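You operate a simulated robot arm through the tools that you are given. There is no shell and no other tool. Be economical: measure what you need, move in short steps, check, and stop when the job is done.

You run a simulated robot arm. Do the job below in one go: nothing can be reset, and whatever is moved stays where it is left.

JOB
Staple the pink sheets and the blue sheets, one staple each.
Fine: press on top of the head, fingers out of the stapler's mouth. Lay both back on the blotter.

The check looks at the end state, three seconds after you hand in, the way a careful person would. Anything else that was tipped, shoved, dropped, spilled or broken makes it a failure. Flat cloth is picked up by pressing the open fingertips on it (5 to 10 N) and closing them slowly along it; thin cloth reads only 2 to 8 mm in the jaws.

ROBOT AND FRAMES
A 6-joint arm with a two-finger parallel gripper, fixed in place. Base frame: the origin is at the foot of the arm, x ahead of it, y to its left, z up; the work surface is at about z = 763. Lengths are in mm, angles in degrees, forces in N, time in s.
With the tool pointing down near the work surface it reaches from about 260 to 680 mm from the base axis. Its first joint turns from -66.0 to 66.0 degrees. Payload 2.9 kg.
Tool frame: the origin (TCP) lies between the finger pads and is the grasp point; the fingertips stand 30 mm ahead of it; z points along the fingers, y is the line along which they close. Largest opening 110 mm; finger width 20, thickness 10; the body of the gripper, 48 by 112 mm, starts 55 mm behind the TCP.
Orientation is that of the tool frame in the base frame, as [roll, pitch, yaw] about the fixed x, y, z axes, in that order (R = Rz(yaw) Ry(pitch) Rx(roll)). With the fingers straight down and closing along the base's y, the tool's x points along the base's -x, its y along +y and its z along -z.

CONTROLS
- The arm moves only by the tool play_rows. Its argument "steps" is a list of rows, each a list of 7 numbers: the shift along the tool's x, y, z in mm, then the turn, a rotation vector about the tool's x, y, z in degrees, then the finger opening in mm, from 0 to 110. In form: [[x, y, z, wx, wy, wz, gripper], ...]. A call has 1 to 12 rows; each row shifts and turns the commanded pose from where the row before left it, along the tool's axes as they then stand. A row lasts 0.2 s, in which the tool goes at most 50 mm and 8.6 degrees; a call with a longer step from one row to the next is refused whole, and so is a gripper value outside its range. A pose out of reach is approached as far as the arm can. The call stops where the force on the tool passes 40 N (or 10 N more than at its start, if that is more) or the arm is blocked; 0.2 s more then pass. Each finger travels about 108 mm/s and halts on what it meets, pressing with about 24 N; the grip force reading is that of the motor and also rises with nothing between the fingers. The clock runs only during rows and for 0.2 s after the last one: add rows that do not move to give the fingers time. The reply holds the time, the measured pose of the TCP, the force on the tool along the base axes, the opening and the grip force, in the units named above and with some noise, with the torque about the TCP (base axes, N m) and any sound that the robot's microphone picked up, and new pictures: "pictures" is both (left out), scene, wrist or none.
- Cameras (640 x 400 px; columns grow to the right, rows downward): "scene" is fixed at [80.4, 442.6, 1366.4]; the picture's right is [-0.69, -0.72, 0.00], its down [-0.52, 0.50, -0.69] and it looks along [0.50, -0.48, -0.72] (base axes); focal length 214 px, centre (320, 200). "wrist" rides on the gripper at [72, 17, -103] in the tool frame; the picture's right is [-0.23, 0.97, 0.00], its down [-0.76, -0.18, -0.62] and it looks along [-0.61, -0.14, 0.78] (tool axes); focal length 222 px, centre (320, 200). There is no depth. A picture from a camera that has moved, and an enlarged one, comes with that camera's place and axes in the base frame and with its lens.
- close_up(camera, box): a new picture of the part [left, top, right, bottom] of that camera's present view, enlarged. It takes no simulated time.
- hand_in(): hands the job in; it is judged then, once.

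Work in short steps. Places have to be worked out from the pictures, the camera data and where the tool is seen: move nearer, look again, correct. Check each grasp and each placing, and mend what went wrong. You have 120 turns and 200 pictures in all, those below and enlarged ones among them. Open the gripper and draw the arm clear of the work before you hand the job in, unless the task says otherwise; then end with one line.

The tools are called after "Request:" as name(argument=value, ...) on one line, values as JSON. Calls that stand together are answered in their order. play_rows: Moves the arm, as the interface text tells. Its arguments: {"type":"object","properties":{"steps":{"type":"array"},"pictures":{"type":"string","enum":["both","scene","wrist","none"]}},"required":["steps"]} The other tools are called the same way: close_up (camera, box) takes an enlarged picture of a part of a camera's view; hand_in () hands the job in.

At the start:

```text
clock: 0.0
ee_pos: [446.1, -89.5, 1022.3]
tool_rot: [180.0, 0.0, -179.9]
ft_force: [-0.3, -0.4, 0.4]
moment: [0.01, 0.0, 0.01]
gripper_width: 110.2
gripper_force: 0.1
```

scene: 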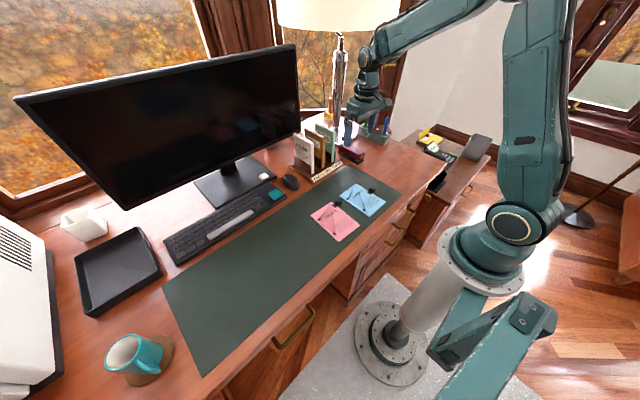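
wrist: 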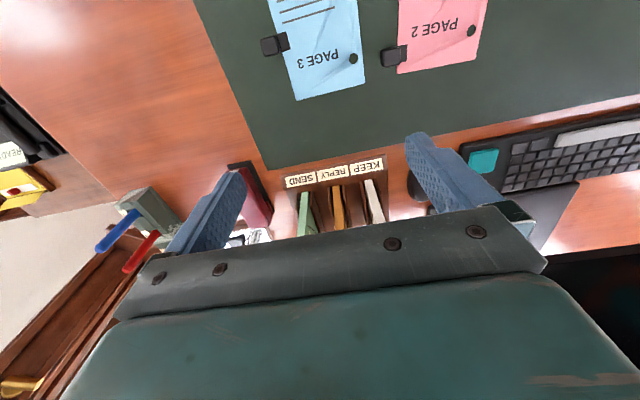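

I'll start by enlarging the working areas of both views: the sheets, the stapler (dark red thing) and the sorter.

Request:
close_up(camera="scene", box=[270, 90, 430, 250])

Request:
close_up(camera="wrist", box=[200, 0, 520, 200])

```text
2.50 times, centred on (350, 170) of scene
camera zoom: at [80.4, 442.6, 1366.4], right [-0.69, -0.72, 0.0], down [-0.52, 0.5, -0.69], along [0.5, -0.48, -0.72], focal length 536 px, centre (245, 275)
```

zoom: 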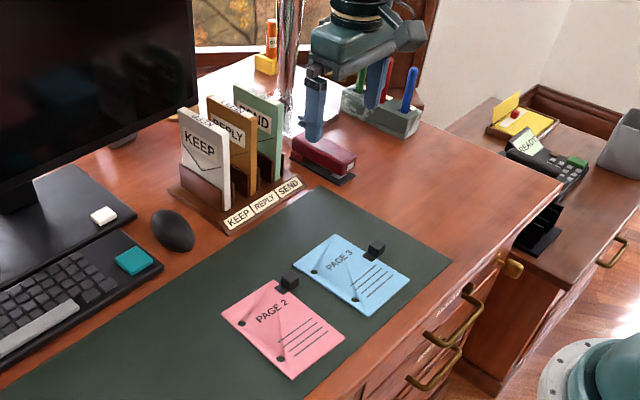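

```text
2.00 times, centred on (360, 100) of wrist
camera zoom: at [374.3, -72.6, 1124.9], right [0.23, 0.97, 0.0], down [0.76, -0.18, 0.62], along [0.61, -0.14, -0.78], focal length 444 px, centre (240, 400)
```

zoom: 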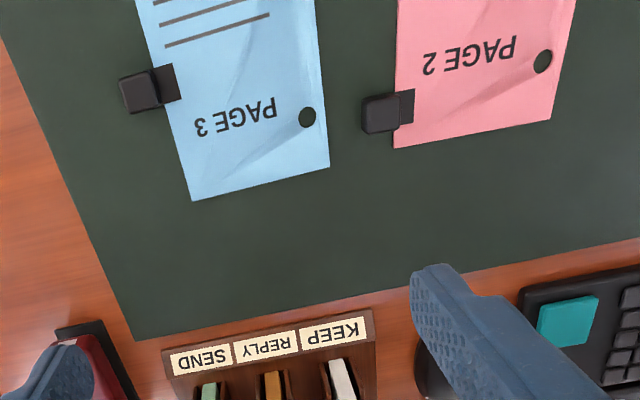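

The stapler is near (593,-249). I'll move the wrist camera over it for a better look.

Request:
play_rows(steps=[[-21, -36, 5, 0, 0, 0, 110], [-21, -36, 5, 0, 0, 0, 110], [-21, -36, 5, 0, 0, 0, 110], [-21, -36, 5, 0, 0, 0, 110], [0, 0, 0, 0, 0, 0, 110]], pictures="both")

```text
clock: 1.2
ee_pos: [530.2, -235.1, 1003.0]
tool_rot: [180.0, 0.0, -180.0]
ft_force: [-0.7, 0.5, -0.1]
moment: [0.03, 0.0, 0.02]
gripper_width: 109.9
gripper_force: 0.0
camera wrist: at [459.6, -217.2, 1104.8], right [0.23, 0.97, 0.0], down [0.76, -0.18, 0.62], along [0.61, -0.14, -0.78], focal length 222 px, centre (320, 200)
```

scene: 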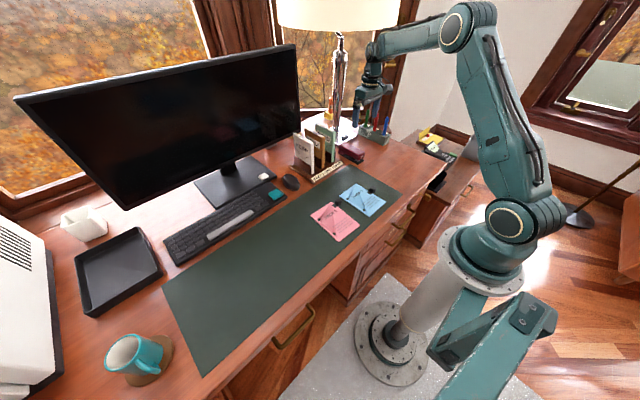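
wrist: 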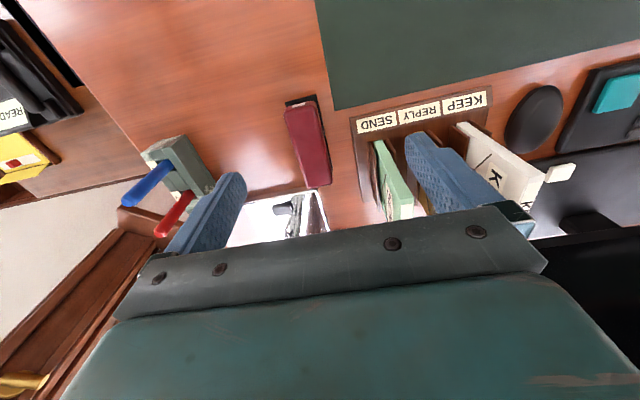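

Request:
close_up(camera="wrist", box=[220, 60, 420, 220])

Request:
close_up(camera="scene", box=[300, 120, 400, 220])

```text
2.50 times, centred on (320, 140) of wrist
camera zoom: at [459.6, -217.2, 1104.8], right [0.23, 0.97, 0.0], down [0.76, -0.18, 0.62], along [0.61, -0.14, -0.78], focal length 555 px, centre (320, 350)
```

zoom: 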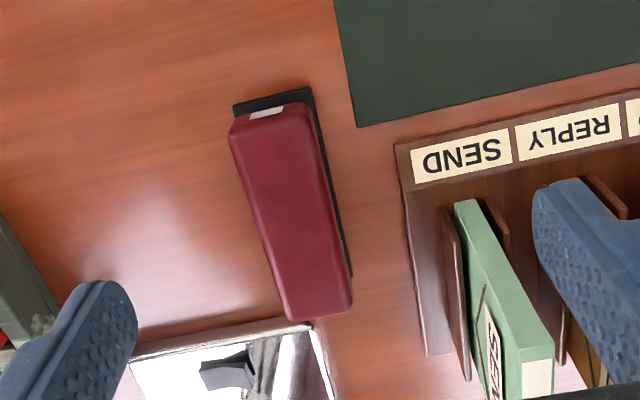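

```text
4.00 times, centred on (350, 170) of scene
camera zoom: at [80.4, 442.6, 1366.4], right [-0.69, -0.72, 0.0], down [-0.52, 0.5, -0.69], along [0.5, -0.48, -0.72], focal length 858 px, centre (200, 320)
```

zoom: 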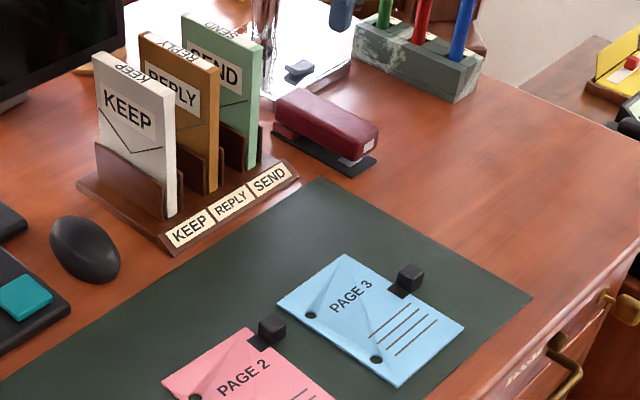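

The stapler's mouth faces the robot, with its axis along x at y≈-262 and its front at x≈536. Next I'll look at the sheets from closer.

Request:
play_rows(steps=[[25, 30, 20, 0, 0, 0, 110], [25, 30, 20, 0, 0, 0, 110], [25, 30, 20, 0, 0, 0, 110], [25, 30, 20, 0, 0, 0, 110], [20, 30, 20, 0, 0, 0, 110], [0, 0, 0, 0, 0, 0, 110]], pictures="wrist")

Request:
close_up(camera="wrist", box=[180, 0, 500, 200])

```text
clock: 2.6
ee_pos: [410.9, -83.7, 902.7]
tool_rot: [180.0, 0.0, 180.0]
ft_force: [0.7, -0.4, -0.3]
moment: [0.03, 0.01, 0.02]
gripper_width: 110.3
gripper_force: 0.1
camera wrist: at [338.7, -65.2, 1005.3], right [0.23, 0.97, 0.0], down [0.76, -0.18, 0.62], along [0.61, -0.14, -0.78], focal length 222 px, centre (320, 200)
```

wrist: 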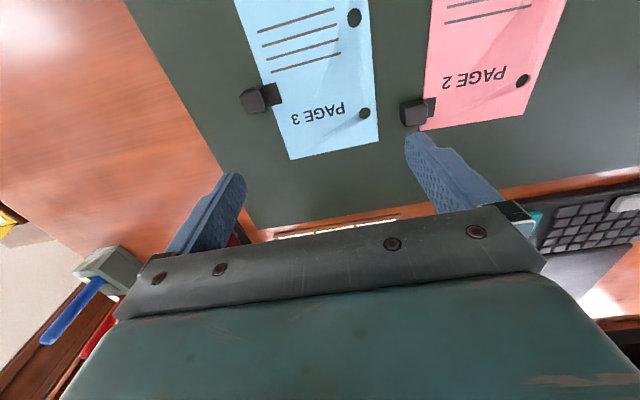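

```text
2.00 times, centred on (340, 100) of wrist
camera zoom: at [338.7, -65.2, 1005.3], right [0.23, 0.97, 0.0], down [0.76, -0.18, 0.62], along [0.61, -0.14, -0.78], focal length 444 px, centre (280, 400)
```

zoom: 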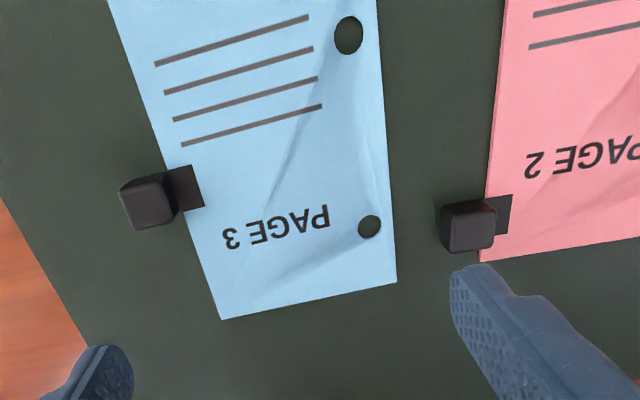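

Sheets measured: blue spans x≈..458, y -129..-25, with its clip cube near (381,-138). Next I'll tilt the camera to look into the stapler's mouth and measure the gap.

Request:
play_rows(steps=[[0, -40, 0, 0, 0, 0, 110], [0, -40, 0, 0, 0, 0, 110], [0, -40, 0, 0, 0, 0, 110], [0, -38, 0, 0, 0, 0, 110], [0, 0, 38, 0, 0, 0, 110], [0, 0, 38, 0, 0, 0, 110], [0, 0, 0, 0, -7.5, 0, 110], [0, 0, 0, 0, -7.5, 0, 110], [0, 0, 0, 0, -7.5, 0, 110], [0, 0, 0, 0, -7.5, 0, 110], [0, 0, 0, 0, 0, 0, 110]], pictures="wrist")

Request:
close_up(camera="wrist", box=[230, 110, 390, 230])

```text
clock: 5.0
ee_pos: [410.2, -241.2, 824.8]
tool_rot: [180.0, 30.1, -180.0]
ft_force: [-0.9, 0.4, 0.7]
moment: [-0.02, 0.01, -0.01]
gripper_width: 109.9
gripper_force: 0.0
camera wrist: at [296.3, -224.5, 877.9], right [0.2, 0.97, 0.11], down [0.35, -0.18, 0.92], along [0.92, -0.14, -0.37], focal length 222 px, centre (320, 200)
```

wrist: 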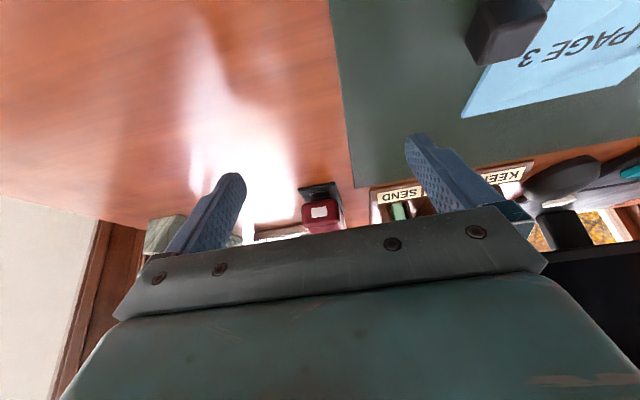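

```text
3.33 times, centred on (310, 170) of wrist
camera zoom: at [296.3, -224.5, 877.9], right [0.2, 0.97, 0.11], down [0.35, -0.18, 0.92], along [0.92, -0.14, -0.37], focal length 740 px, centre (353, 300)
```

zoom: 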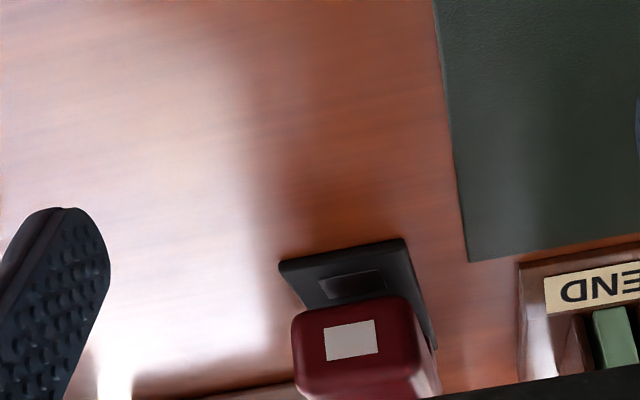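

The mouth gap is about 769–779 mm, with the anvil near (549,-262). I plan to put the sheet's top-left corner there. First I'll untilt and yaw to 90° so the fingers close along x on the blue clip's cube.

Request:
play_rows(steps=[[0, 0, -20, 0, 7.5, 0, 110], [0, 0, -20, 0, 7.5, 0, 110], [0, 0, -20, 0, 7.5, 0, 110], [0, 0, -20, 0, 7.6, 0, 110], [0, 0, 0, 0, 0, 8.18, 110], [0, 0, 0, 0, 0, 8.18, 110], [0, 0, 0, 0, 0, 8.18, 110], [0, 0, 0, 0, 0, 8.18, 110], [0, 0, 0, 0, 0, 8.18, 110], [0, 0, 0, 0, 0, 8.18, 110], [0, 0, 0, 0, 0, 8.18, 110], [0, 0, 0, 0, 0, 8.18, 110]], pictures="none")

Request:
play_rows(steps=[[0, 0, 0, 0, 0, 8.18, 110], [0, 0, 0, 0, 0, 8.18, 110], [0, 0, 0, 0, 0, 8.2, 110], [40, 0, 0, 0, 0, 0, 110], [40, 0, 0, 0, 0, 0, 110], [0, 0, 0, 0, 0, 0, 110]], pictures="both")

```text
clock: 7.6
ee_pos: [384.3, -241.5, 900.2]
tool_rot: [-179.9, -0.1, 114.3]
ft_force: [1.1, -0.7, -0.4]
moment: [0.03, 0.03, -0.02]
gripper_width: 110.1
gripper_force: 0.0
```

```text
clock: 9.0
ee_pos: [383.9, -161.6, 900.6]
tool_rot: [-179.8, 0.1, 90.0]
ft_force: [0.3, -0.6, -0.6]
moment: [-0.01, 0.02, -0.02]
gripper_width: 109.9
gripper_force: 0.1
camera wrist: at [400.8, -88.8, 1004.4], right [0.97, -0.23, 0.0], down [-0.18, -0.76, 0.62], along [-0.14, -0.61, -0.78], focal length 222 px, centre (320, 200)
```

scene: 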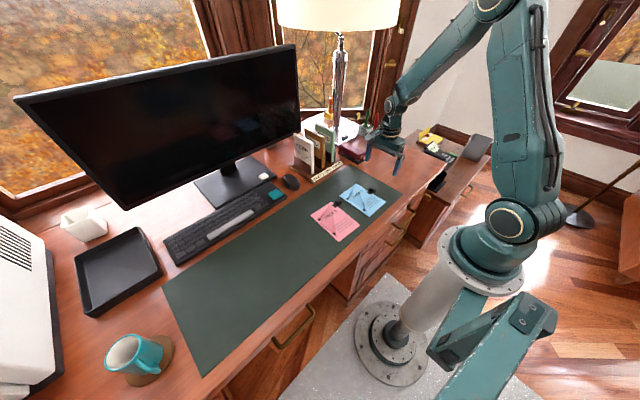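
wrist: 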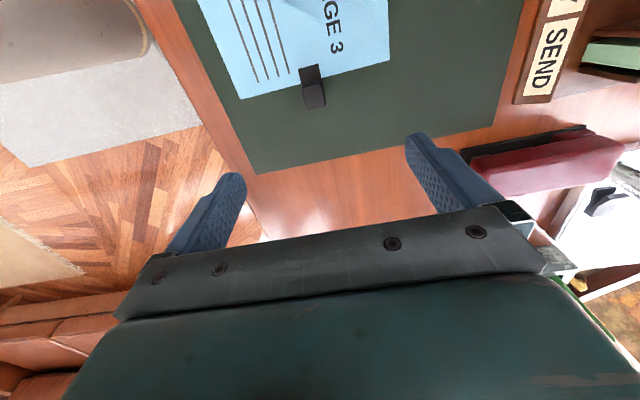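

Request:
close_up(camera="wrist", box=[240, 20, 400, 120])

```text
4.00 times, centred on (320, 70) of wrist
camera zoom: at [400.8, -88.8, 1004.4], right [0.97, -0.23, 0.0], down [-0.18, -0.76, 0.62], along [-0.14, -0.61, -0.78], focal length 888 px, centre (320, 720)
```

zoom: 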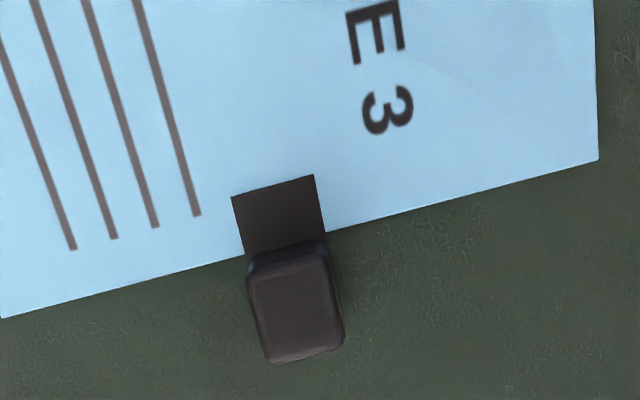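

The blue clip cube spans x 374–394, y -151..-131, with its top near 788. I'll descend over it with the fingers half open, stopping above so I can check.

Request:
play_rows(steps=[[19.5, 0, 20, 0, 0, 0, 60], [0, 0, 30, 0, 0, 0, 60], [0, 0, 25, 0, 0, 0, 60], [0, 0, 15, 0, 0, 0, 60], [0, 0, 10, 0, 0, 0, 60], [0, 0, 0, 0, 0, 0, 60]], pictures="wrist")

```text
clock: 10.4
ee_pos: [385.1, -145.0, 799.8]
tool_rot: [-179.9, 0.0, 90.0]
ft_force: [-0.2, 0.5, 0.7]
moment: [0.03, -0.01, -0.02]
gripper_width: 60.1
gripper_force: 0.0
camera wrist: at [403.1, -71.2, 903.1], right [0.97, -0.23, 0.0], down [-0.18, -0.76, 0.62], along [-0.14, -0.61, -0.78], focal length 222 px, centre (320, 200)
```

wrist: 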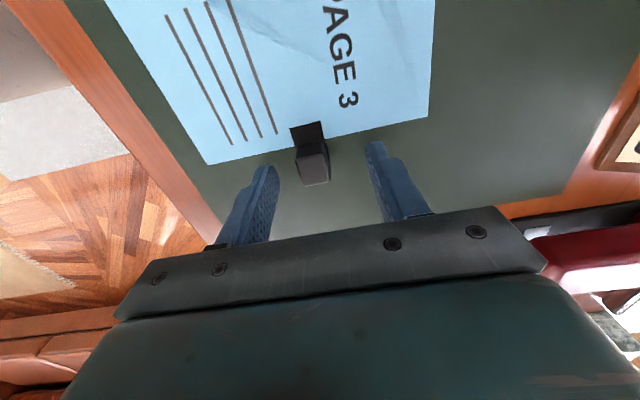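

Before closing I'll check the cube's position relative to the fingers.

Request:
close_up(camera="wrist", box=[220, 90, 420, 230])

```text
2.86 times, centred on (320, 160) of wrist
camera zoom: at [403.1, -71.2, 903.1], right [0.97, -0.23, 0.0], down [-0.18, -0.76, 0.62], along [-0.14, -0.61, -0.78], focal length 635 px, centre (320, 314)
```

zoom: 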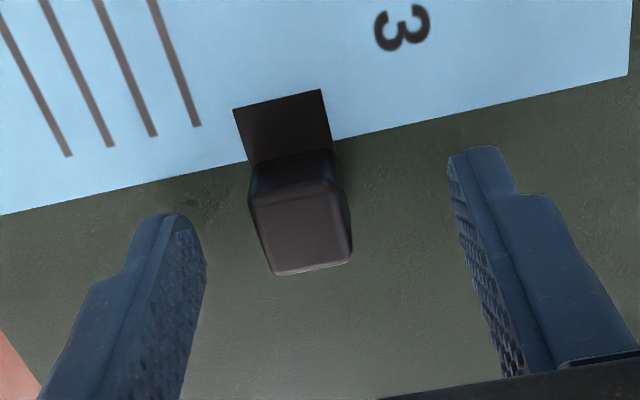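

The cube is centred between the fingers. I'll shift 3 mm in +y, go 2 mm lower and close.

Request:
play_rows(steps=[[3, 0, 2, 0, 0, 0, 60], [0, -1, 0, 0, 0, 0, 40], [0, 0, 0, 0, 0, 0, 22], [0, 0, 0, 0, 0, 0, 14], [0, 0, 0, 0, 0, 0, 14], [0, 0, 0, 0, 0, 0, 14]], pictures="wrist")

```text
clock: 11.8
ee_pos: [384.3, -140.7, 798.4]
tool_rot: [-179.8, 0.0, 90.0]
ft_force: [0.3, -0.1, 0.7]
moment: [-0.03, -0.02, 0.0]
gripper_width: 19.0
gripper_force: 23.7
camera wrist: at [401.6, -67.6, 901.5], right [0.97, -0.23, 0.0], down [-0.18, -0.76, 0.62], along [-0.14, -0.61, -0.78], focal length 222 px, centre (320, 200)
```

wrist: 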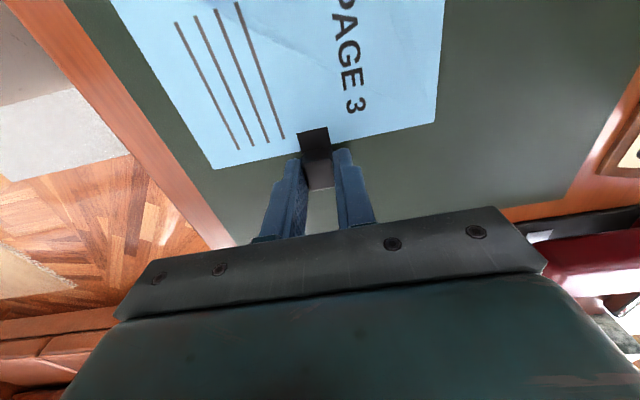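

Gripped at 19 mm. I'll lift about 40 mm slowly and see how the sheets hang.

Request:
play_rows(steps=[[0, 0, -5, 0, 0, 0, 14], [0, 0, -10, 0, 0, 0, 14], [0, 0, -15, 0, 0, 0, 14], [0, 0, -15, 0, 0, 0, 14], [0, 0, 0, 0, 0, 0, 14], [0, 0, 0, 0, 0, 0, 14]], pictures="both")

Request:
close_up(camera="scene", box=[310, 120, 410, 220])

```text
clock: 13.2
ee_pos: [383.3, -138.9, 843.9]
tool_rot: [-179.9, 0.0, 90.0]
ft_force: [0.1, 0.6, 0.1]
moment: [0.0, -0.02, -0.01]
gripper_width: 19.0
gripper_force: 24.2
camera wrist: at [400.8, -66.7, 946.9], right [0.97, -0.23, 0.0], down [-0.18, -0.76, 0.62], along [-0.14, -0.61, -0.78], focal length 222 px, centre (320, 200)
```

scene: 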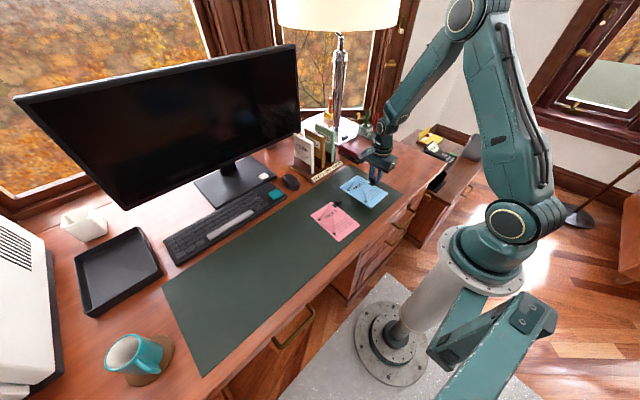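
wrist: 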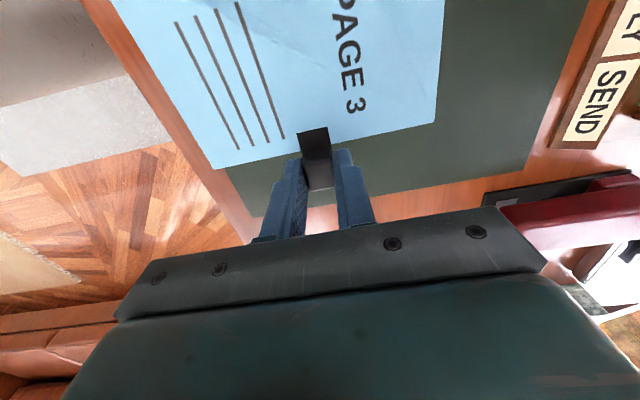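

```text
4.00 times, centred on (360, 170) of scene
camera zoom: at [80.4, 442.6, 1366.4], right [-0.69, -0.72, 0.0], down [-0.52, 0.5, -0.69], along [0.5, -0.48, -0.72], focal length 858 px, centre (160, 320)
```

zoom: 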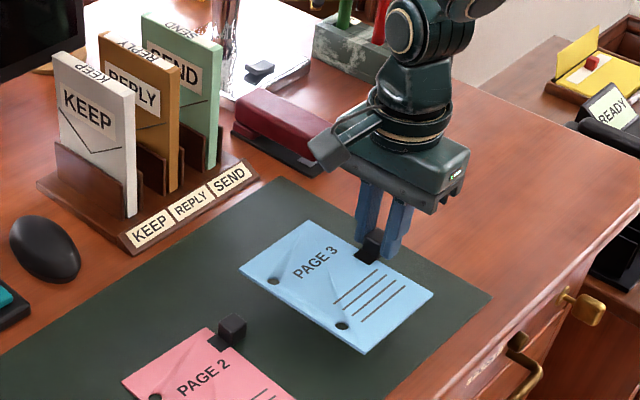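

The sheets are rigid and level with the clip, with the sheet plane about 33 mm below the TCP. I'll carry them in -y, keeping back from the stapler in x.

Request:
play_rows(steps=[[-30, 0, 0, 0, 0, 0, 14], [-45, 0, 0, 0, 0, 0, 14], [-45, 0, 0, 0, 0, 0, 14], [-45, 0, 0, 0, 0, 0, 14], [-40, 20, 0, 0, 0, 0, 14], [-22, 35, 0, 0, 0, 0, 14], [0, 0, 20, 0, 0, 0, 14], [0, 0, 14, 0, 0, 0, 14], [0, 0, 0, 0, 0, 0, 14]], pictures="both")

Request:
close_up(camera="scene", box=[310, 110, 430, 210])

```text
clock: 15.2
ee_pos: [438.5, -367.4, 808.7]
tool_rot: [-180.0, 0.0, 90.1]
ft_force: [-1.0, -0.6, -0.8]
moment: [0.0, 0.01, 0.0]
gripper_width: 18.9
gripper_force: 23.7
camera wrist: at [456.1, -294.4, 911.1], right [0.97, -0.23, 0.0], down [-0.18, -0.76, 0.62], along [-0.14, -0.61, -0.78], focal length 222 px, centre (320, 200)
```

scene: 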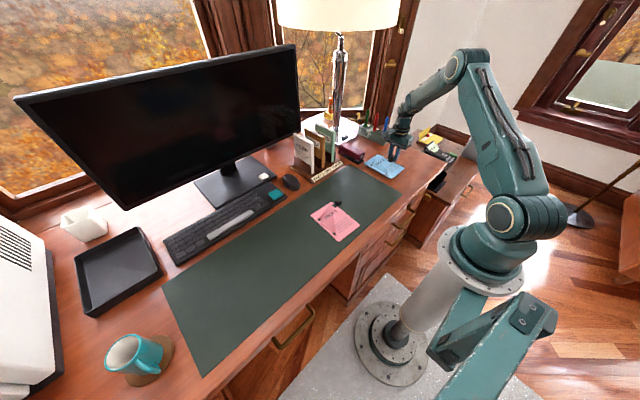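
wrist: 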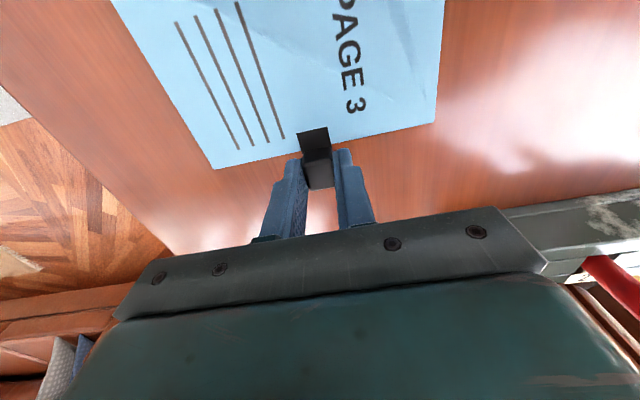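

```text
4.00 times, centred on (370, 160) of scene
camera zoom: at [80.4, 442.6, 1366.4], right [-0.69, -0.72, 0.0], down [-0.52, 0.5, -0.69], along [0.5, -0.48, -0.72], focal length 858 px, centre (120, 360)
```

zoom: 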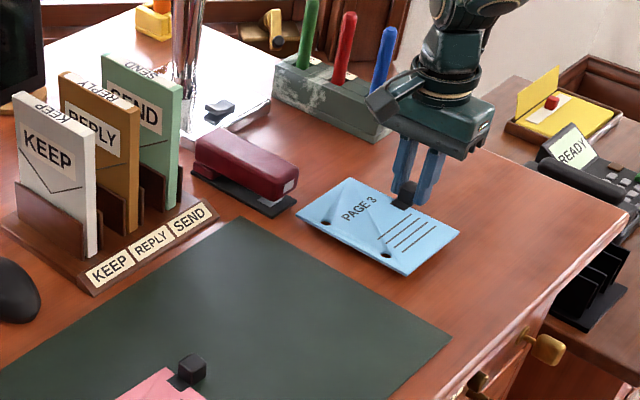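

The corner now measures about (513,-251), as predicted. I'll advance 25 mm in +x so it sits over the base lip just before the nose, lower 1.5 mm, then check the height.

Request:
play_rows(steps=[[0, 10, 0, 0, 0, 0, 14], [0, 10, 1.5, 0, 0, 0, 14], [0, 5, 0, 0, 0, 0, 14], [0, 0, 0, 0, 0, 0, 14]], pictures="none")

Request:
close_up(camera="scene", box=[350, 130, 400, 170])

```text
clock: 16.2
ee_pos: [463.9, -366.4, 807.0]
tool_rot: [-179.9, 0.1, 90.0]
ft_force: [0.2, -0.4, -1.1]
moment: [-0.05, 0.01, 0.0]
gripper_width: 19.1
gripper_force: 24.1
```

```text
10.00 times, centred on (375, 150) of scene
camera zoom: at [80.4, 442.6, 1366.4], right [-0.69, -0.72, 0.0], down [-0.52, 0.5, -0.69], along [0.5, -0.48, -0.72], focal length 2145 px, centre (-230, 700)
```

zoom: 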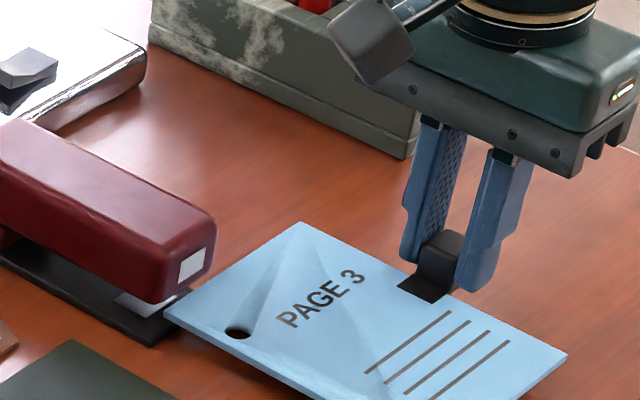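

The sheet's corner is level with the mouth, between base and nose. I'll push in another 10 mm and watch the forces.

Request:
play_rows(steps=[[0, 5, 0, 0, 0, 0, 14], [0, 5, 0, 0, 0, 0, 14], [0, 0, 0, 0, 0, 0, 14]], pictures="none")

Request:
close_up(camera="scene", box=[345, 130, 385, 162])

```text
clock: 17.0
ee_pos: [472.5, -367.9, 807.9]
tool_rot: [-179.9, 0.0, 90.0]
ft_force: [0.3, 0.2, 0.1]
moment: [0.01, 0.0, 0.01]
gripper_width: 19.1
gripper_force: 23.7
```

```text
12.50 times, centred on (365, 146) of scene
camera zoom: at [80.4, 442.6, 1366.4], right [-0.69, -0.72, 0.0], down [-0.52, 0.5, -0.69], along [0.5, -0.48, -0.72], focal length 2681 px, centre (-242, 875)
```

zoom: 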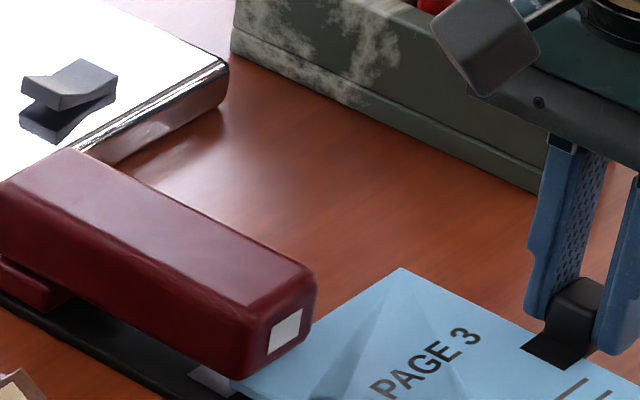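

There's no contact and the corner is passing under the nose. I'll push in the remaining 13 mm.

Request:
play_rows(steps=[[0, 5, 0, 0, 0, 0, 14], [0, 5, 0, 0, 0, 0, 14], [0, 3, 0, 0, 0, 0, 14], [0, 0, 0, 0, 0, 0, 14]], pictures="none")

Request:
close_up(camera="scene", box=[340, 133, 380, 165])

```text
clock: 18.0
ee_pos: [486.4, -367.7, 808.7]
tool_rot: [-179.9, 0.1, 90.0]
ft_force: [-0.1, -0.5, -1.3]
moment: [-0.02, 0.01, -0.01]
gripper_width: 18.7
gripper_force: 24.4
```

```text
12.50 times, centred on (360, 149) of scene
camera zoom: at [80.4, 442.6, 1366.4], right [-0.69, -0.72, 0.0], down [-0.52, 0.5, -0.69], along [0.5, -0.48, -0.72], focal length 2681 px, centre (-180, 838)
```

zoom: 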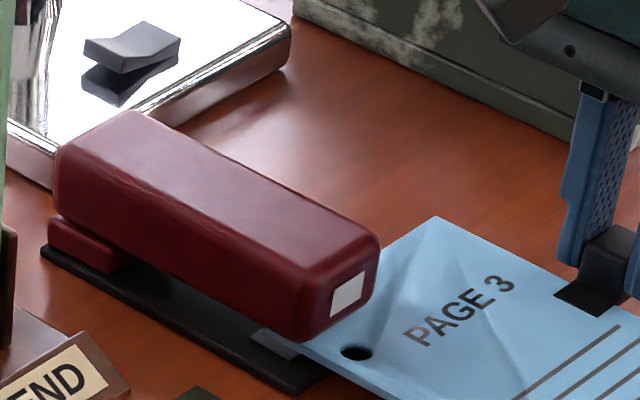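

The corner is well in. I'll shift 3 mm in +y to centre the staple better, lower gently until light contact, then read the force.

Request:
play_rows(steps=[[3, 1, 0, 0, 0, 0, 14], [0, 0, 2, 0, 0, 0, 14], [0, 0, 2, 0, 0, 0, 14], [0, 0, 0, 0, 0, 0, 14]], pictures="none")

```text
clock: 19.0
ee_pos: [488.5, -364.0, 805.1]
tool_rot: [-179.9, 0.0, 90.0]
ft_force: [0.1, -0.5, 0.0]
moment: [-0.02, -0.02, 0.04]
gripper_width: 18.9
gripper_force: 23.7
```

Request:
play_rows(steps=[[0, 0, 1.5, 0, 0, 0, 14], [0, 0, 0, 0, 0, 0, 14]], pictures="none")

Request:
close_up(camera="scene", box=[340, 133, 400, 181])

```text
clock: 19.6
ee_pos: [487.5, -364.9, 802.1]
tool_rot: [-180.0, 0.1, 90.0]
ft_force: [0.3, 0.5, -0.5]
moment: [-0.02, 0.04, 0.0]
gripper_width: 19.1
gripper_force: 23.9
```

```text
8.33 times, centred on (370, 157) of scene
camera zoom: at [80.4, 442.6, 1366.4], right [-0.69, -0.72, 0.0], down [-0.52, 0.5, -0.69], along [0.5, -0.48, -0.72], focal length 1787 px, centre (-97, 558)
```

zoom: 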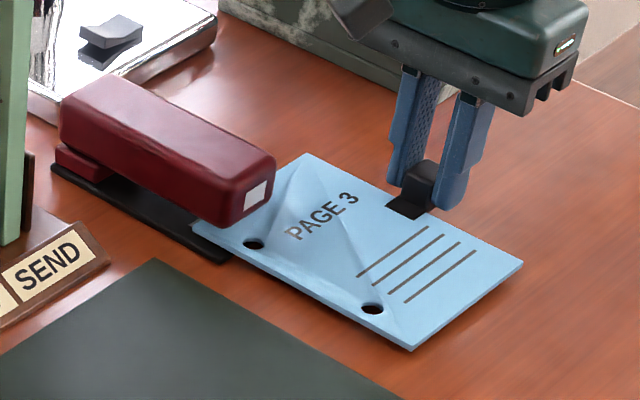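

Still no contact. I'll lower another 1.5 mm and release slowly.

Request:
play_rows(steps=[[0, 0, 1.5, 0, 0, 0, 14], [0, 0, 0, 0, 0, 0, 22], [0, 0, 0, 0, 0, 0, 30], [0, 0, 0, 0, 0, 0, 44], [0, 0, 0, 0, 0, 0, 44]], pictures="none")

Request:
close_up(camera="scene", box=[340, 133, 400, 181])

```text
clock: 20.8
ee_pos: [487.6, -365.2, 800.5]
tool_rot: [-179.9, 0.0, 90.0]
ft_force: [-0.5, -0.3, -0.9]
moment: [0.01, -0.01, 0.02]
gripper_width: 44.2
gripper_force: 0.1
```

```text
8.33 times, centred on (370, 157) of scene
camera zoom: at [80.4, 442.6, 1366.4], right [-0.69, -0.72, 0.0], down [-0.52, 0.5, -0.69], along [0.5, -0.48, -0.72], focal length 1787 px, centre (-97, 558)
```

zoom: 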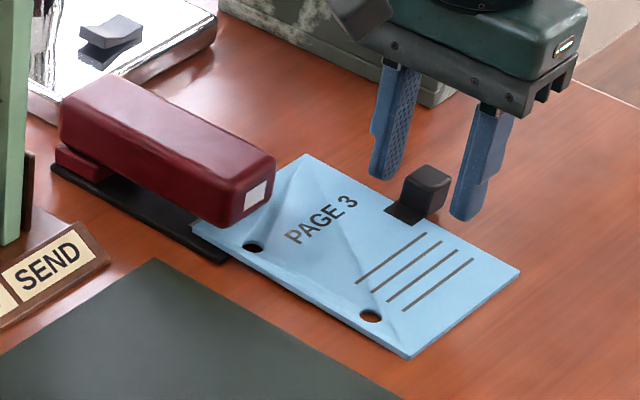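

Released, and the sheet sits with its corner in the mouth. I'll rise straight up and turn the tool back to yaw 180 so the camera stays clear of the sorter.

Request:
play_rows(steps=[[0, 0, -20, 0, 0, 0, 44], [0, 0, -45, 0, 0, 0, 44], [0, 0, -45, 0, 0, 0, 30], [0, 0, -10, 0, 0, -8.18, 10], [0, 0, 0, 0, 0, -8.18, 0], [0, 0, 0, 0, 0, -8.18, 0], [0, 0, 0, 0, 0, -8.18, 0], [0, 0, 0, 0, 0, -8.18, 0], [0, 0, 0, 0, 0, -8.18, 0], [0, 0, 0, 0, 0, -8.18, 0], [0, 0, 0, 0, 0, -8.18, 0], [0, 0, 0, 0, 0, -8.18, 0]], pictures="none")

Request:
play_rows(steps=[[0, 0, 0, 0, 0, -8.18, 0], [0, 0, 0, 0, 0, -8.2, 0], [-20, 35, 0, 0, 0, 0, 0], [-20, 35, 0, 0, 0, 0, 0], [-10, 33, 0, 0, 0, 0, 0], [0, 0, 0, 0, 0, 0, 0]], pictures="both")

Request:
close_up(camera="wrist", box=[200, 60, 400, 220])

```text
clock: 23.4
ee_pos: [487.9, -362.3, 921.1]
tool_rot: [-180.0, -0.1, 163.8]
ft_force: [0.4, 0.1, 0.3]
moment: [0.01, -0.02, -0.01]
gripper_width: 0.1
gripper_force: 24.1
```

```text
clock: 24.8
ee_pos: [540.1, -261.4, 921.7]
tool_rot: [-180.0, 0.0, 179.9]
ft_force: [1.2, 0.6, 0.0]
moment: [0.01, 0.01, -0.01]
gripper_width: 0.0
gripper_force: 23.9
camera wrist: at [468.5, -243.6, 1024.2], right [0.23, 0.97, 0.0], down [0.76, -0.18, 0.62], along [0.61, -0.14, -0.78], focal length 222 px, centre (320, 200)
```

scene: 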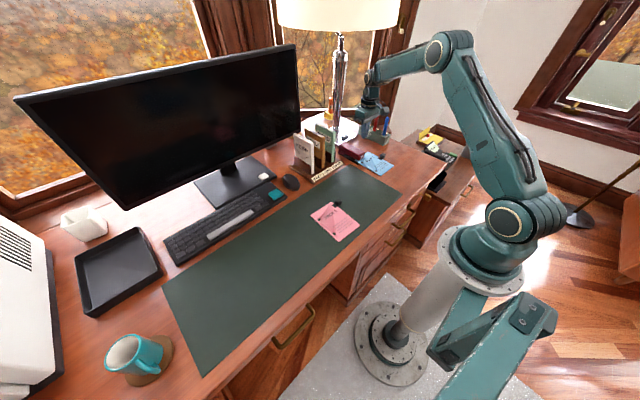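
wrist: 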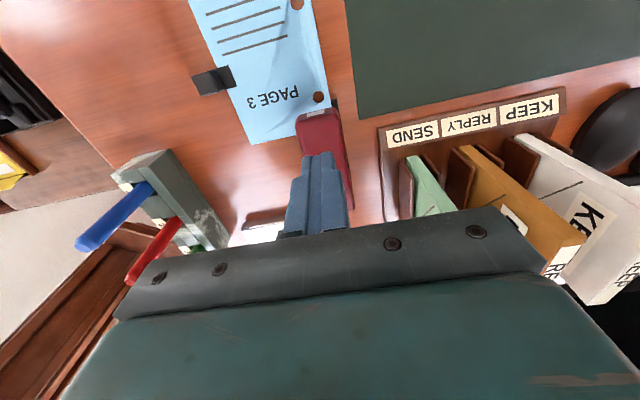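

```text
2.50 times, centred on (300, 140) of wrist
camera zoom: at [468.5, -243.6, 1024.2], right [0.23, 0.97, 0.0], down [0.76, -0.18, 0.62], along [0.61, -0.14, -0.78], focal length 555 px, centre (370, 350)
```

zoom: 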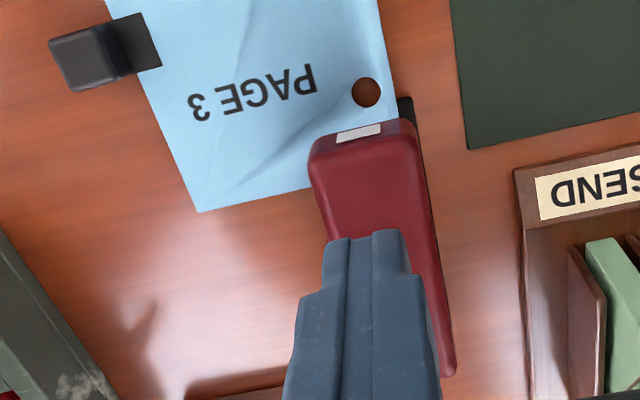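

The nose is at x≈538, y≈-262 and the sheet edge is about 26 mm in. I'll move over the head front (550,-262) and come down until contact.

Request:
play_rows(steps=[[-10, 0, 20, 0, 0, 0, 0], [0, 0, 25, 0, 0, 0, 0], [0, 0, 15, 0, 0, 0, 0], [0, 0, 8, 0, 0, 0, 0], [0, 0, 3, 0, 0, 0, 0], [0, 0, 3, 0, 0, 0, 0], [0, 0, 3, 0, 0, 0, 0], [0, 0, 0, 0, 0, 0, 0]], pictures="none")

Request:
close_up(camera="scene", box=[340, 123, 390, 163])

```text
clock: 26.6
ee_pos: [548.3, -261.5, 843.9]
tool_rot: [179.9, 0.0, 179.9]
ft_force: [0.1, -0.7, -0.4]
moment: [-0.01, 0.01, 0.01]
gripper_width: 0.0
gripper_force: 23.9
```

```text
10.00 times, centred on (365, 143) of scene
camera zoom: at [80.4, 442.6, 1366.4], right [-0.69, -0.72, 0.0], down [-0.52, 0.5, -0.69], along [0.5, -0.48, -0.72], focal length 2145 px, centre (-130, 770)
```

zoom: 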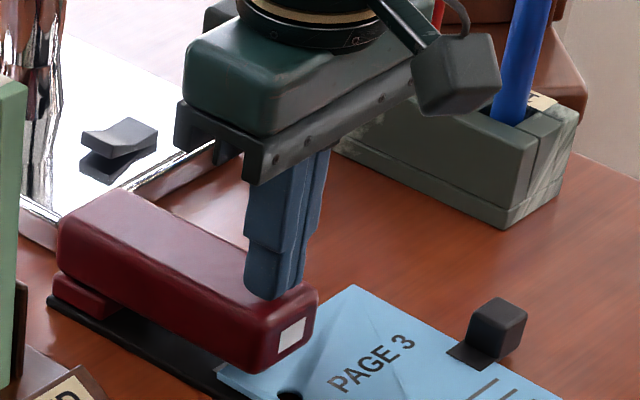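

Hovering just above the head. I'll press down in 2 mm steps.

Request:
play_rows(steps=[[0, 0, 2, 0, 0, 0, 0], [0, 0, 2, 0, 0, 0, 0], [0, 0, 2, 0, 0, 0, 0], [0, 0, 2, 0, 0, 0, 0], [0, 0, 2, 0, 0, 0, 0], [0, 0, 2, 0, 0, 0, 0], [0, 0, 2, 0, 0, 0, 0], [0, 0, 2, 0, 0, 0, 0]], pictures="none")

Request:
close_up(camera="scene", box=[340, 123, 390, 163])

```text
clock: 28.4
ee_pos: [547.8, -261.2, 833.5]
tool_rot: [-179.9, 0.1, 179.9]
ft_force: [-4.7, 1.4, 9.1]
moment: [0.08, 0.04, 0.0]
gripper_width: 0.0
gripper_force: 23.8
stopped in row 8: the force on the tool passed its limit at 44 N (the readings are from after the stop); the commanded pose is now the measured one
```

```text
10.00 times, centred on (365, 143) of scene
camera zoom: at [80.1, 442.7, 1366.4], right [-0.69, -0.72, 0.0], down [-0.52, 0.5, -0.69], along [0.5, -0.48, -0.72], focal length 2145 px, centre (-130, 770)
```

zoom: 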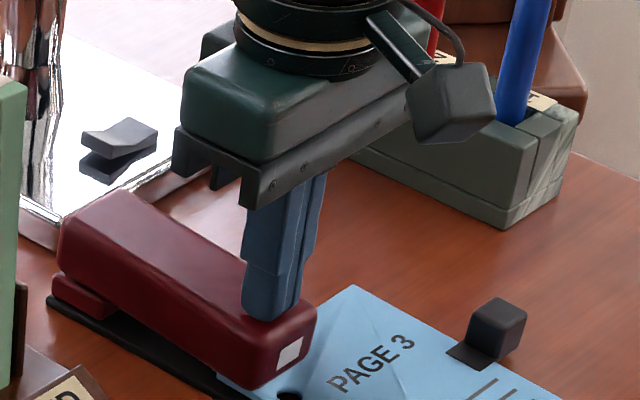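

It peaked at 44 N with no click heard, and the head is now down about 10 mm. I'll press on from here.

Request:
play_rows(steps=[[0, 0, 1, 0, 0, 0, 0], [0, 0, 1, 0, 0, 0, 0], [0, 0, 1, 0, 0, 0, 0], [0, 0, 1, 0, 0, 0, 0], [0, 0, 1, 0, 0, 0, 0], [0, 0, 1, 0, 0, 0, 0], [0, 0, 1, 0, 0, 0, 0], [0, 0, 1, 0, 0, 0, 0]], pictures="none")

```text
clock: 29.2
ee_pos: [550.2, -262.9, 832.5]
tool_rot: [-179.7, 0.3, 179.8]
ft_force: [-4.3, 2.6, 9.0]
moment: [0.08, 0.07, 0.01]
gripper_width: 0.1
gripper_force: 24.0
stopped in row 3: the force on the tool passed its limit at 42 N (the readings are from after the stop); the commanded pose is now the measured one
```

It may be bottomed, or it may need more force. Without releasing, I'll hold just under the limit first and then ratchet up a little.

Request:
play_rows(steps=[[0, 0, 1, 0, 0, 0, 0], [0, 0, 1, 0, 0, 0, 0], [0, 0, 0, 0, 0, 0, 0]], pictures="none")

```text
clock: 30.1
ee_pos: [550.2, -263.7, 832.9]
tool_rot: [-179.7, 0.3, 179.9]
ft_force: [-4.5, 2.3, 8.7]
moment: [0.06, 0.04, 0.04]
gripper_width: 0.0
gripper_force: 24.2
stopped in row 3: the force on the tool passed its limit at 40 N (the readings are from after the stop); the commanded pose is now the measured one
```

Request:
play_rows(steps=[[0, 0, 1, 0, 0, 0, 0], [0, 0, 0.5, 0, 0, 0, 0], [0, 0, 0, 0, 0, 0, 0]], pictures="none")

Request:
close_up(camera="scene", box=[345, 135, 385, 167])

```text
clock: 30.9
ee_pos: [550.8, -262.9, 833.4]
tool_rot: [-179.7, 0.5, 180.0]
ft_force: [-8.8, 3.6, 26.5]
moment: [0.16, -0.02, -0.03]
gripper_width: 0.2
gripper_force: 24.4
```

```text
12.50 times, centred on (365, 151) of scene
camera zoom: at [79.7, 442.9, 1366.4], right [-0.69, -0.72, 0.0], down [-0.52, 0.5, -0.69], along [0.5, -0.48, -0.72], focal length 2681 px, centre (-242, 812)
```

zoom: 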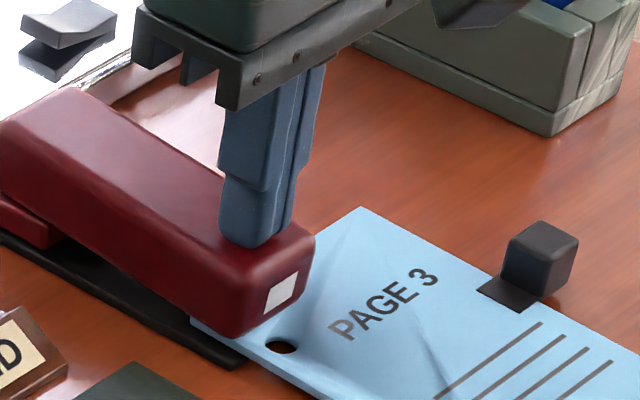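

The head is nearly closed at 26 N. I'll ratchet to higher force.

Request:
play_rows(steps=[[0, 0, 0.5, 0, 0, 0, 0], [0, 0, 0, 0, 0, 0, 0]], pictures="none")

```text
clock: 31.5
ee_pos: [550.8, -264.5, 832.4]
tool_rot: [-179.6, 0.6, 179.8]
ft_force: [-9.6, -0.5, 31.6]
moment: [-0.02, -0.02, 0.25]
gripper_width: 0.0
gripper_force: 23.7
```

Request:
play_rows(steps=[[0, 0, 0.7, 0, 0, 0, 0], [0, 0, 0, 0, 0, 0, 0]], pictures="none")

```text
clock: 32.1
ee_pos: [551.3, -262.2, 833.4]
tool_rot: [-179.6, 0.6, 179.7]
ft_force: [-13.5, -1.7, 35.1]
moment: [0.0, 0.04, 0.13]
gripper_width: 0.0
gripper_force: 23.7
```

The position is no longer moving, so the head appears bottomed. I'll lift off and inspect.

Request:
play_rows(steps=[[0, 0, -3, 0, 0, 0, 0], [0, 0, -5, 0, 0, 0, 0], [0, 0, -30, 0, 0, 0, 0], [0, 0, -45, 0, 0, 0, 0], [0, 0, 0, 0, 0, 0, 0]], pictures="wrist")

Request:
close_up(camera="scene", box=[345, 135, 385, 167])

Request:
close_up(camera="wrist", box=[200, 60, 400, 220])

```text
clock: 33.3
ee_pos: [549.0, -262.9, 913.0]
tool_rot: [-179.9, 0.1, 179.9]
ft_force: [0.8, 0.1, 0.4]
moment: [-0.01, -0.01, 0.02]
gripper_width: 0.0
gripper_force: 23.8
camera wrist: at [476.8, -244.9, 1015.6], right [0.23, 0.97, 0.0], down [0.76, -0.18, 0.63], along [0.61, -0.15, -0.78], focal length 222 px, centre (320, 200)
```

wrist: 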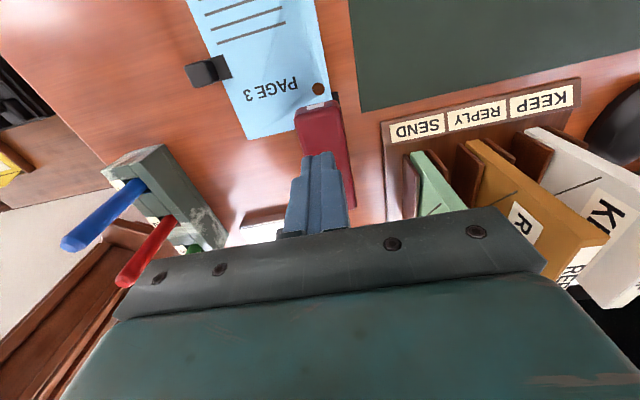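

```text
12.50 times, centred on (365, 151) of scene
camera zoom: at [80.4, 442.6, 1366.4], right [-0.69, -0.72, 0.0], down [-0.52, 0.5, -0.69], along [0.5, -0.48, -0.72], focal length 2681 px, centre (-242, 812)
```

zoom: 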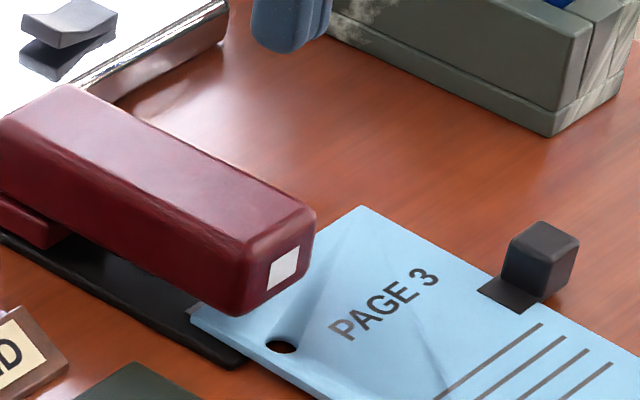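

```text
2.50 times, centred on (300, 140) of wrist
camera zoom: at [476.8, -244.9, 1015.6], right [0.23, 0.97, 0.0], down [0.76, -0.18, 0.63], along [0.61, -0.15, -0.78], focal length 555 px, centre (370, 350)
```

zoom: 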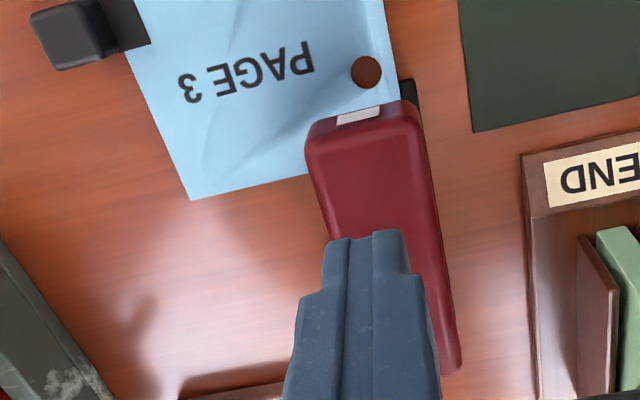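

No sound, so I'm unsure whether it stapled. I'll use the tilted low view again to look into the mouth at the sheet corner.

Request:
play_rows(steps=[[46, 7, 0, 0, 0, 0, 40], [46, 7, 0, 0, 0, 0, 80], [47, 7, 0, 0, 0, 0, 110], [0, 0, 44, 0, 0, 0, 110], [0, 0, 46, 0, 0, 0, 110], [0, 0, 0, 0, -8, 0, 110], [0, 0, 0, 0, -8, 0, 110], [0, 0, 0, 0, -8, 0, 110], [0, 0, 0, 0, -8, 0, 110], [0, 0, 0, 0, -3, 0, 110], [0, 0, 0, 0, 0, 0, 110]], pictures="none")

Request:
close_up(camera="wrist", box=[280, 150, 360, 210])

```text
clock: 35.7
ee_pos: [412.0, -241.1, 821.4]
tool_rot: [-179.7, 35.3, 180.0]
ft_force: [-0.5, -0.4, 0.3]
moment: [-0.01, 0.0, 0.0]
gripper_width: 110.1
gripper_force: 0.0
```

```text
6.67 times, centred on (320, 180) of wrist
camera zoom: at [293.1, -223.4, 863.8], right [0.19, 0.97, 0.13], down [0.26, -0.17, 0.95], along [0.95, -0.14, -0.29], focal length 1481 px, centre (320, 333)
```

zoom: 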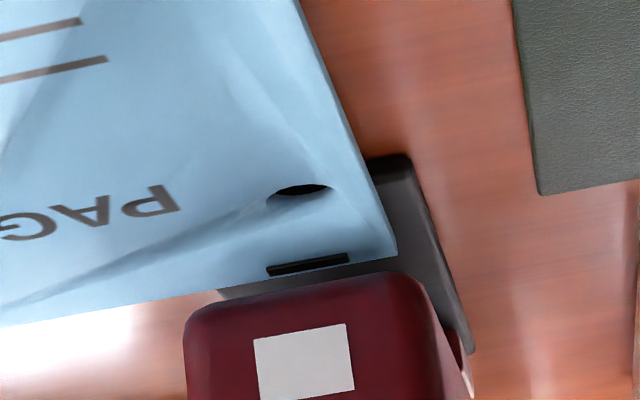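

A single staple is visible on the blue sheets, near the top-left corner parallel to the top edge. Next I'll retrieve the sheets: untilt, yaw to 90° and go above the clip.

Request:
play_rows(steps=[[0, 0, -20, 0, 8, 0, 110], [0, 0, -20, 0, 8, 0, 110], [0, 0, -20, 0, 8, 0, 100], [0, 0, -20, 0, 8, 0, 90], [0, 0, -10, 0, 3.2, 0, 80], [0, 0, 0, 0, 0, 8.18, 60], [0, 0, 0, 0, 0, 8.18, 60], [0, 0, 0, 0, 0, 8.18, 60], [0, 0, 0, 0, 0, 8.18, 60], [0, 0, 0, 0, 0, 8.18, 60], [0, 0, 0, 0, 0, 8.18, 60], [0, 0, 0, 0, 0, 8.18, 60]], pictures="none")

Request:
play_rows(steps=[[0, 0, 0, 0, 0, 8.18, 60], [0, 0, 0, 0, 0, 8.18, 60], [0, 0, 0, 0, 0, 8.18, 60], [0, 0, 0, 0, 0, 8.2, 60], [-40, 30, 0, 0, 0, 0, 60], [-40, 30, 0, 0, 0, 0, 60], [-44, 30, 0, 0, 0, 0, 60], [0, 0, 0, 0, 0, 0, 60]], pictures="none")

Request:
close_up(camera="wrist", box=[200, 0, 440, 180])

```text
clock: 38.3
ee_pos: [379.5, -241.7, 904.4]
tool_rot: [-179.9, 0.1, 122.4]
ft_force: [-1.0, 1.2, 0.5]
moment: [-0.01, -0.02, 0.01]
gripper_width: 59.8
gripper_force: 0.0
```

```text
refused: row 7 steps farther than a row can; nothing moved
```

```text
2.22 times, centred on (320, 90) of wrist
camera zoom: at [355.3, -169.8, 1007.6], right [0.94, 0.33, 0.0], down [0.26, -0.74, 0.63], along [0.21, -0.59, -0.78], focal length 494 px, centre (320, 444)
```

zoom: 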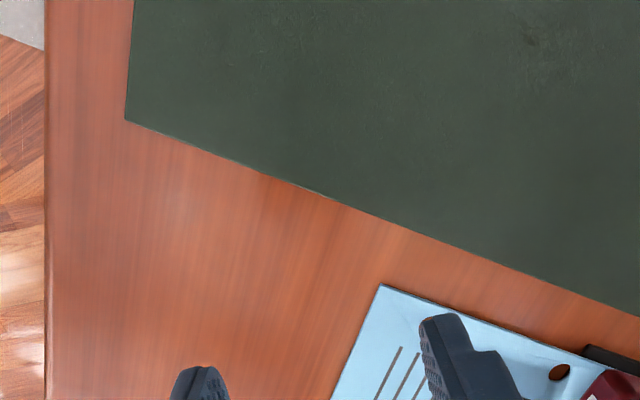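

A step was over the limit. I'll repeat with smaller steps.

Request:
play_rows(steps=[[0, 0, 0, 0, 0, 8.1, 60], [0, 0, 0, 0, 0, 8.1, 60], [0, 0, 0, 0, 0, 8.1, 60], [0, 0, 0, 0, 0, 8.1, 60], [-31, 27, 0, 0, 0, 0, 60], [-31, 27, 0, 0, 0, 0, 60], [-31, 27, 0, 0, 0, 0, 60], [-31, 27, 0, 0, 0, 0, 60], [0, 0, 30, 0, 0, 0, 60], [0, 0, 20, 0, 0, 0, 60], [0, 0, 0, 0, 0, 0, 60]], pictures="none")

Request:
close_up(camera="wrist", box=[200, 60, 440, 240])

```text
clock: 40.7
ee_pos: [488.3, -362.5, 855.0]
tool_rot: [180.0, 0.1, 90.2]
ft_force: [0.4, 0.0, -0.1]
moment: [0.01, -0.01, 0.01]
gripper_width: 60.1
gripper_force: 0.0
```

```text
2.22 times, centred on (320, 150) of wrist
camera zoom: at [504.9, -289.2, 957.0], right [0.97, -0.22, 0.0], down [-0.18, -0.76, 0.63], along [-0.14, -0.61, -0.78], focal length 494 px, centre (320, 311)
```

zoom: 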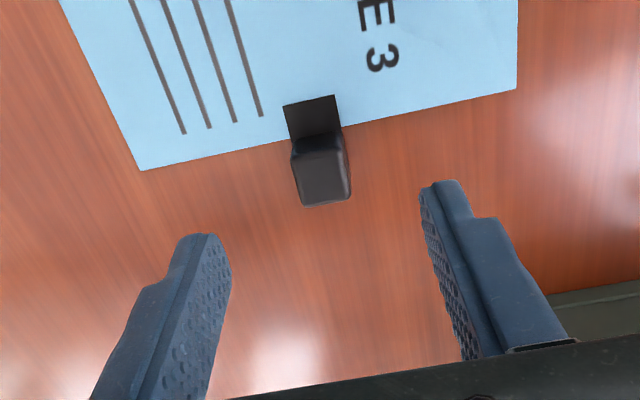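

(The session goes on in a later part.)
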